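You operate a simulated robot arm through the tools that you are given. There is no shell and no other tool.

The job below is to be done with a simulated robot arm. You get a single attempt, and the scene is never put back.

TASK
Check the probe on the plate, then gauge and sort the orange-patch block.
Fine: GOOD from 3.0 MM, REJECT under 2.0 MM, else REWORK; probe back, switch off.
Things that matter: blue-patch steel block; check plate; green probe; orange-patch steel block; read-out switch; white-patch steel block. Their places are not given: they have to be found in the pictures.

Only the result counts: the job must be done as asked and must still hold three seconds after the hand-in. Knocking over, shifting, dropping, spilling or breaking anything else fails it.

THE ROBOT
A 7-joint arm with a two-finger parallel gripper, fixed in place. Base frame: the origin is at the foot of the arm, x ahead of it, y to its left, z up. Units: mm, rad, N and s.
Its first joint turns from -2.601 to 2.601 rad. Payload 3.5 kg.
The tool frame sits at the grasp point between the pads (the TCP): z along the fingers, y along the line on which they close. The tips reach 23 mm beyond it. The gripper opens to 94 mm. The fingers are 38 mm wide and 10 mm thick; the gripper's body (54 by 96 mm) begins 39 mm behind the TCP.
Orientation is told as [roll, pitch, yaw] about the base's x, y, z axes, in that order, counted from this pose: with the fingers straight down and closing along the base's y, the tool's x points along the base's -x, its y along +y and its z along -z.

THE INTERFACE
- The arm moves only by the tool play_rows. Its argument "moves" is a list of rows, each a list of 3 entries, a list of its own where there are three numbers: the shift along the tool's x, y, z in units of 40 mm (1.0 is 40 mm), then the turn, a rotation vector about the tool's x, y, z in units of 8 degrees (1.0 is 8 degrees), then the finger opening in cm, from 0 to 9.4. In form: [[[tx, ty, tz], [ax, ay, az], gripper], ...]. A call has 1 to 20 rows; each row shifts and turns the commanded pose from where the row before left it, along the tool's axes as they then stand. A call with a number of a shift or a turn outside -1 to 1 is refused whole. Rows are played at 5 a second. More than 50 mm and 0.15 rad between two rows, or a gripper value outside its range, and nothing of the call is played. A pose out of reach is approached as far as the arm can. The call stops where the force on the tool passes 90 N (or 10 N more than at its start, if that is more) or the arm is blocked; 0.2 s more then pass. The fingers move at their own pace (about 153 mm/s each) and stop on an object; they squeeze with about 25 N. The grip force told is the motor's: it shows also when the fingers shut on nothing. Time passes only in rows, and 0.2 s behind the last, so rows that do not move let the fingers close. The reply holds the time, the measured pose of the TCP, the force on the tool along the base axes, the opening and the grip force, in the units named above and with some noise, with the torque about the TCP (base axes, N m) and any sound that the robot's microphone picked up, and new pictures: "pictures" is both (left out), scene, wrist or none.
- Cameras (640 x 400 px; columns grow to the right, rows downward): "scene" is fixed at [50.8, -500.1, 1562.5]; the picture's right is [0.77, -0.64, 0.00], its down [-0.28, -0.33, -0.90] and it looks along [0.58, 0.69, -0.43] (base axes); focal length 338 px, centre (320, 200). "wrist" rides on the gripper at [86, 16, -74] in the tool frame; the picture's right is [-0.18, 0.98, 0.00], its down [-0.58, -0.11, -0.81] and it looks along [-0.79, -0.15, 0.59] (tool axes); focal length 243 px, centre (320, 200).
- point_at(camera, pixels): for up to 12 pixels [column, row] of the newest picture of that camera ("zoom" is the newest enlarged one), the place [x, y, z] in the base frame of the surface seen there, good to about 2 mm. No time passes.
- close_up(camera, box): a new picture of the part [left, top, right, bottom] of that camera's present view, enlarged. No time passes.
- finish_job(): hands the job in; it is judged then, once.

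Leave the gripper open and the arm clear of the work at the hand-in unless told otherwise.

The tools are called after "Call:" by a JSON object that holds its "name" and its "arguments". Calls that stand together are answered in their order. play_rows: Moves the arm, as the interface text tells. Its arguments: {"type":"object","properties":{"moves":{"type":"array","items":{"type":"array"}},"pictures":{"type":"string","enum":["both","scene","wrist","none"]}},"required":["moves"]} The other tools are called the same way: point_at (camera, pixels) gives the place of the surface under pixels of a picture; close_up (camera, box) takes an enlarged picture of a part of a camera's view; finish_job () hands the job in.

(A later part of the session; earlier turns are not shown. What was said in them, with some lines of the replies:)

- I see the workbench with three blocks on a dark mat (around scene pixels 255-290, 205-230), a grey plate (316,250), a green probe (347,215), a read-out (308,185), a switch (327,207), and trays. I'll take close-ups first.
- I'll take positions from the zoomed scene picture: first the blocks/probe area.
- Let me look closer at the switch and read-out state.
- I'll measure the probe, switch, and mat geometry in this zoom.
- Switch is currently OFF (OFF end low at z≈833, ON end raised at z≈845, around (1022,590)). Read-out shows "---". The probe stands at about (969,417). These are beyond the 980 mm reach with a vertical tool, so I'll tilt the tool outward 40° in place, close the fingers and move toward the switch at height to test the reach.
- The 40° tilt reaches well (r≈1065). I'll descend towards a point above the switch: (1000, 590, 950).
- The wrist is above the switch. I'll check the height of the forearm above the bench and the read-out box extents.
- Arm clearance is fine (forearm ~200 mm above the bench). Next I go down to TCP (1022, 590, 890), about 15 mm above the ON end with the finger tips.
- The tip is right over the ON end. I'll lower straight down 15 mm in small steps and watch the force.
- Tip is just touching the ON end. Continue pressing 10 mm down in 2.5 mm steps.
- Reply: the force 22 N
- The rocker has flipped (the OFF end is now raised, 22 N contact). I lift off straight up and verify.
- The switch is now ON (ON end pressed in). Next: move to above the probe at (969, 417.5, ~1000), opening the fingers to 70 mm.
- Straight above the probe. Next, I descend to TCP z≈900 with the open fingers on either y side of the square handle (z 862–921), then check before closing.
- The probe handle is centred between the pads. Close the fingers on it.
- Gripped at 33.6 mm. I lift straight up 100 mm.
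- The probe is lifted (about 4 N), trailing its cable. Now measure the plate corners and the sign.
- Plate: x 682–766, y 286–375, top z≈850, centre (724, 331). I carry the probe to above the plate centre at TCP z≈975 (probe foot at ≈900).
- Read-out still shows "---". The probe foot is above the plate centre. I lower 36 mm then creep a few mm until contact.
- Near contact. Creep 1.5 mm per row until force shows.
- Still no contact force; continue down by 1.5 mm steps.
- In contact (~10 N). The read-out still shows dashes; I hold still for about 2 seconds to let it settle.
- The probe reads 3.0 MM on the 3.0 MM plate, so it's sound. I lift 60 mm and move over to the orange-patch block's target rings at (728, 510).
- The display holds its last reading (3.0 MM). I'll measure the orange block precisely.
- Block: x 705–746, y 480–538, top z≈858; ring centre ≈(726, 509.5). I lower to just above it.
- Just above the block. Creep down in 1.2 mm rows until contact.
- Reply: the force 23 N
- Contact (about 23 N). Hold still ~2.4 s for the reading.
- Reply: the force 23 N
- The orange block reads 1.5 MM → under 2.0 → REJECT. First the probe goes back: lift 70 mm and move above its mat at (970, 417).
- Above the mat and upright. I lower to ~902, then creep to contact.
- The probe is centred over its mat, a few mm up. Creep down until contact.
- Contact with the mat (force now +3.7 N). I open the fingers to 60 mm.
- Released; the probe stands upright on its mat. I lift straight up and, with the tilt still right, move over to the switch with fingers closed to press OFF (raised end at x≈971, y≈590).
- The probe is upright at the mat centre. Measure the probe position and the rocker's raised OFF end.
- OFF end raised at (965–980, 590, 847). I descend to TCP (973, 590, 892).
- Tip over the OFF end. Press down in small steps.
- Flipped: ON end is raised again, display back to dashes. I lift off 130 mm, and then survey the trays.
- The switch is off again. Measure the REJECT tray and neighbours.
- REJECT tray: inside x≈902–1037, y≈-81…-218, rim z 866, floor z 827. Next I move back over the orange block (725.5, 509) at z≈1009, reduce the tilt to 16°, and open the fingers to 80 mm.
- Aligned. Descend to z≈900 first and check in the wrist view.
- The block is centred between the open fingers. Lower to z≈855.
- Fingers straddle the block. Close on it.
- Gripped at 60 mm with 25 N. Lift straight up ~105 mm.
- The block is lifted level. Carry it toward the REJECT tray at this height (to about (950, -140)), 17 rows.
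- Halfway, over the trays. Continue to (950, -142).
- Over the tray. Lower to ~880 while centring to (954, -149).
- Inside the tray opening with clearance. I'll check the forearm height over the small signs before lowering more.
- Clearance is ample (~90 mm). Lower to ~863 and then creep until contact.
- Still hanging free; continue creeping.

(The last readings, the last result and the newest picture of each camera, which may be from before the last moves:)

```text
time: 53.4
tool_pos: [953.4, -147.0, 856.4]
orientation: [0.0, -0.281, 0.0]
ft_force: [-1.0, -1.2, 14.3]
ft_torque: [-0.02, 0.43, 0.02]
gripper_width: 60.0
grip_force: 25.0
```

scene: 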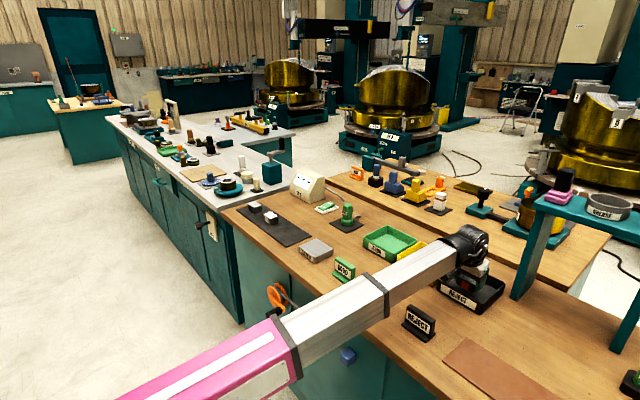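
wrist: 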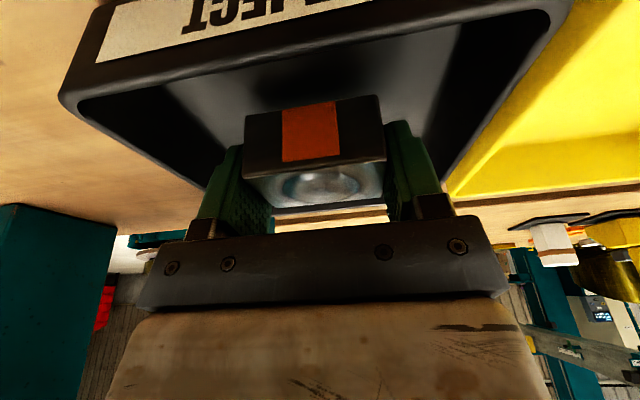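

Block touches the tray floor (force +14 N). Open the fingers to 76 mm.

Call:
{"name": "play_rows", "arguments": {"moves": [[[0, 0, 0], [0, 0, 0], 6.3], [[0, 0, 0], [0, 0, 0], 7], [[0, 0, 0], [0, 0, 0], 7.6], [[0, 0, 0], [0, 0, 0], 7.6]]}}

Call:
{"name": "close_up", "arguments": {"camera": "scene", "box": [400, 210, 528, 320]}}

```text
time: 54.4
tool_pos: [954.2, -147.5, 853.9]
orientation: [-0.001, -0.279, -0.001]
ft_force: [0.1, -0.4, 0.4]
ft_torque: [-0.01, 0.01, 0.02]
gripper_width: 76.1
grip_force: 0.1
```

scene: 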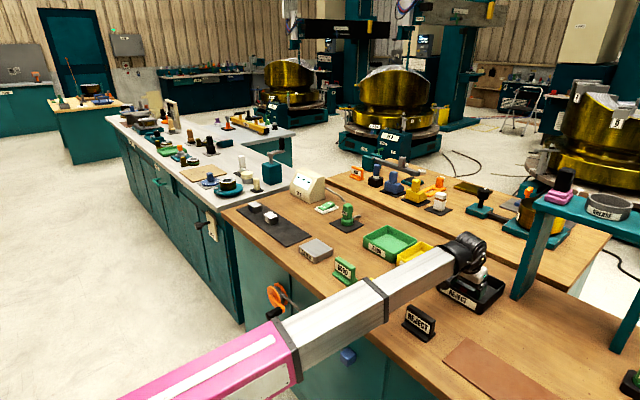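
wrist: 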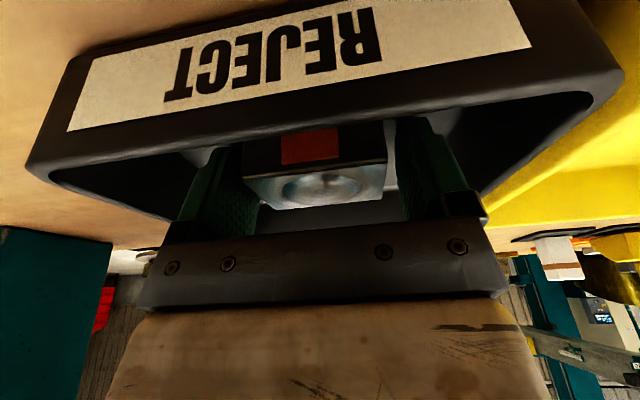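

```text
3.64 times, centred on (464, 265) of scene
```

zoom: 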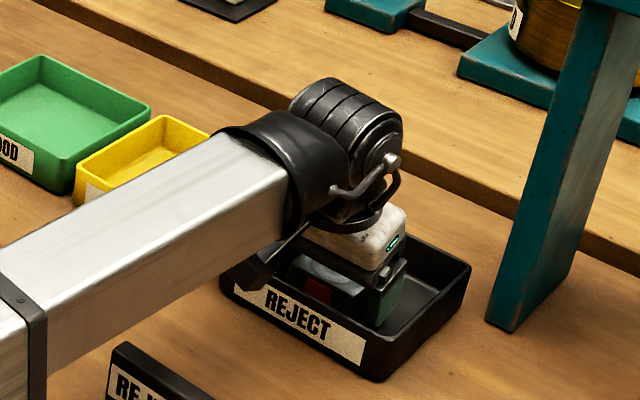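

Block released in the tray. Lift straight up 150 mm.

Call:
{"name": "play_rows", "arguments": {"moves": [[[-0.07, 0, -0.24], [0, 0, 0], 7.6], [[-0.248, 0, -0.865], [0, 0, 0], 7.6], [[-0.248, 0, -0.865], [0, 0, 0], 7.6], [[-0.248, 0, -0.865], [0, 0, 0], 7.6], [[-0.248, 0, -0.865], [0, 0, 0], 7.6], [[0, 0, 0], [0, 0, 0], 7.6]]}}

Call:
{"name": "close_up", "arguments": {"camera": "scene", "box": [400, 210, 528, 320]}}

```text
time: 55.8
tool_pos: [953.6, -145.0, 1009.6]
orientation: [-0.001, -0.278, 0.0]
ft_force: [-0.3, 0.3, 0.7]
ft_torque: [0.01, -0.01, 0.0]
gripper_width: 75.8
grip_force: 0.0
```

scene: 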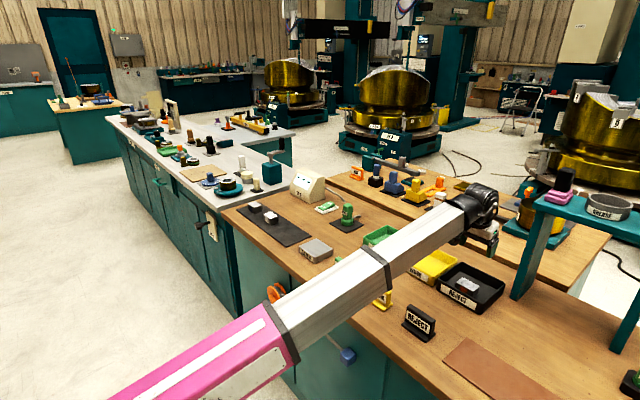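
wrist: 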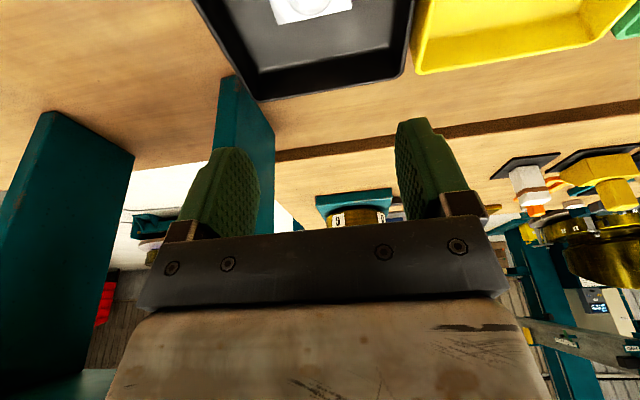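

```text
3.64 times, centred on (464, 265) of scene
```

zoom: 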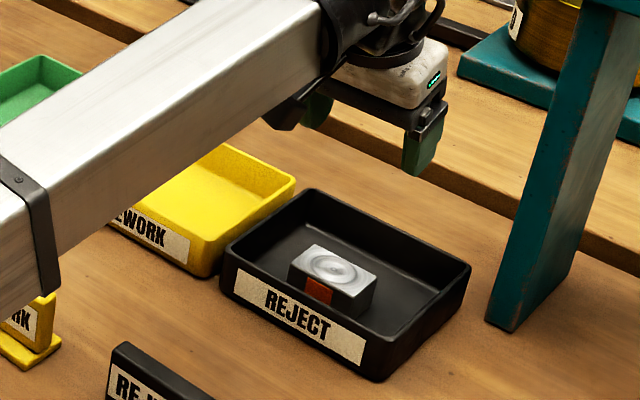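

The orange block lies flat in the REJECT tray. Next I raise the arm and bring it clear toward (750, 200, 1115), then do a final survey.

Call:
{"name": "play_rows", "arguments": {"moves": [[[-0.248, 0, -0.865], [0, 0, 0], 7.6], [[-0.248, 0, -0.865], [0, 0, 0], 7.6], [[-0.248, 0, -0.865], [0, 0, 0], 7.6], [[0.48, 0.875, -0.138], [0, 0, 0], 9], [[0.48, 0.875, -0.138], [0, 0, 0], 9], [[0.48, 0.875, -0.138], [0, 0, 0], 9], [[0.48, 0.875, -0.138], [0, 0, 0], 9], [[0.48, 0.875, -0.138], [0, 0, 0], 9], [[0.48, 0.875, -0.138], [0, 0, 0], 9], [[0.48, 0.875, -0.138], [0, 0, 0], 9], [[0.48, 0.875, -0.138], [0, 0, 0], 9], [[0.48, 0.875, -0.138], [0, 0, 0], 9], [[0.48, 0.875, -0.138], [0, 0, 0], 9], [[0, 0, 0], [0, 0, 0], 9]]}}

Call:
{"name": "close_up", "arguments": {"camera": "scene", "box": [220, 160, 380, 260]}}

Call:
{"name": "close_up", "arguments": {"camera": "scene", "box": [360, 220, 520, 320]}}

```text
time: 58.8
tool_pos: [754.3, 203.2, 1116.1]
orientation: [-0.001, -0.28, 0.001]
ft_force: [0.1, -1.2, 0.6]
ft_torque: [0.02, -0.03, 0.01]
gripper_width: 90.2
grip_force: 0.0
```

scene: 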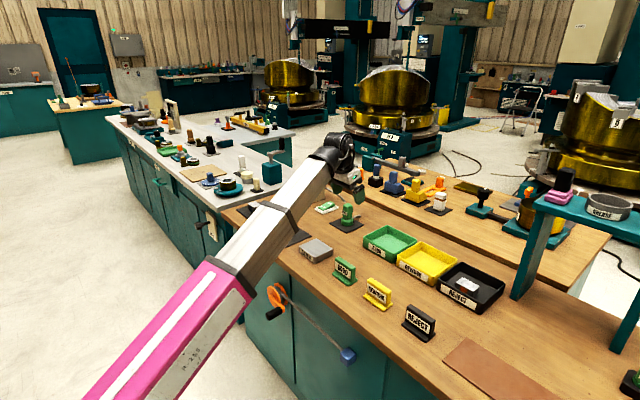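
wrist: 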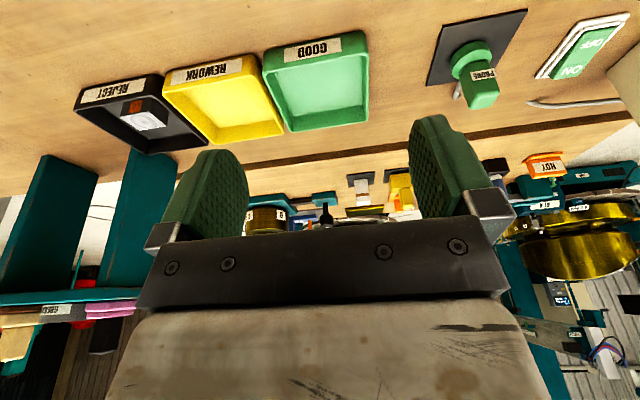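

```text
4.00 times, centred on (300, 210) of scene
```

zoom: 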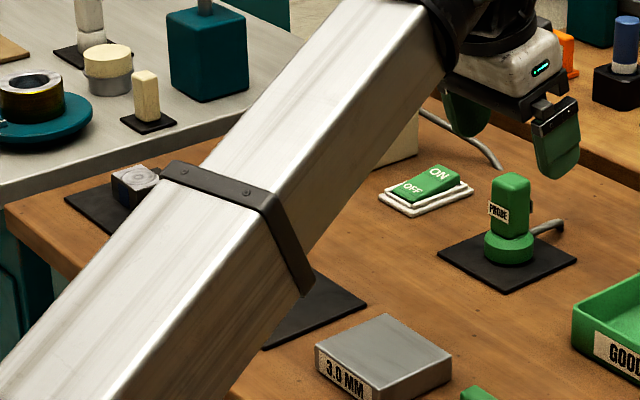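

```text
4.00 times, centred on (440, 270) of scene
```

zoom: 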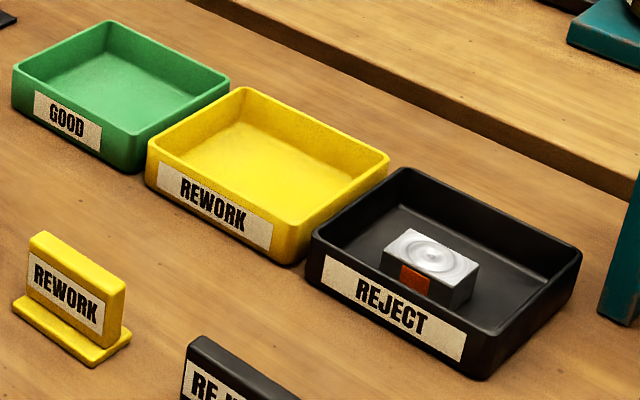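

Everything is in place. The orange block is in the REJECT tray, the probe is upright on its mat and the switch is OFF. The plate and signs are unmoved, the white and blue blocks showed undisturbed in earlier views, and the gripper is open and clear. I'm handing in.

Call:
{"name": "finish_job", "arguments": {}}

```text
The job is handed in.
```

The job is done and handed in. The orange-patch block gauged 1.5 MM, which is under 2.0 MM, so it went in the REJECT tray.

- **Probe check:** I switched the read-out on and put the probe on the check plate. It read 3.0 MM, matching the plate's 3.0 MM label, so the block's reading needed no correction.
- **Sorting:** The orange-patch block lies flat in the REJECT tray.
- **Probe and switch:** The probe is back upright at the centre of its mat. The switch is off and the read-out is back to dashes.
- **Everything else:** The plate and signs look unmoved in the last pictures. The arm hid the white-patch block in the last view, but it looked in place in earlier ones. The blue-patch block looked in place, partly hidden.

At the hand-in the gripper was open and the arm was clear of the work.
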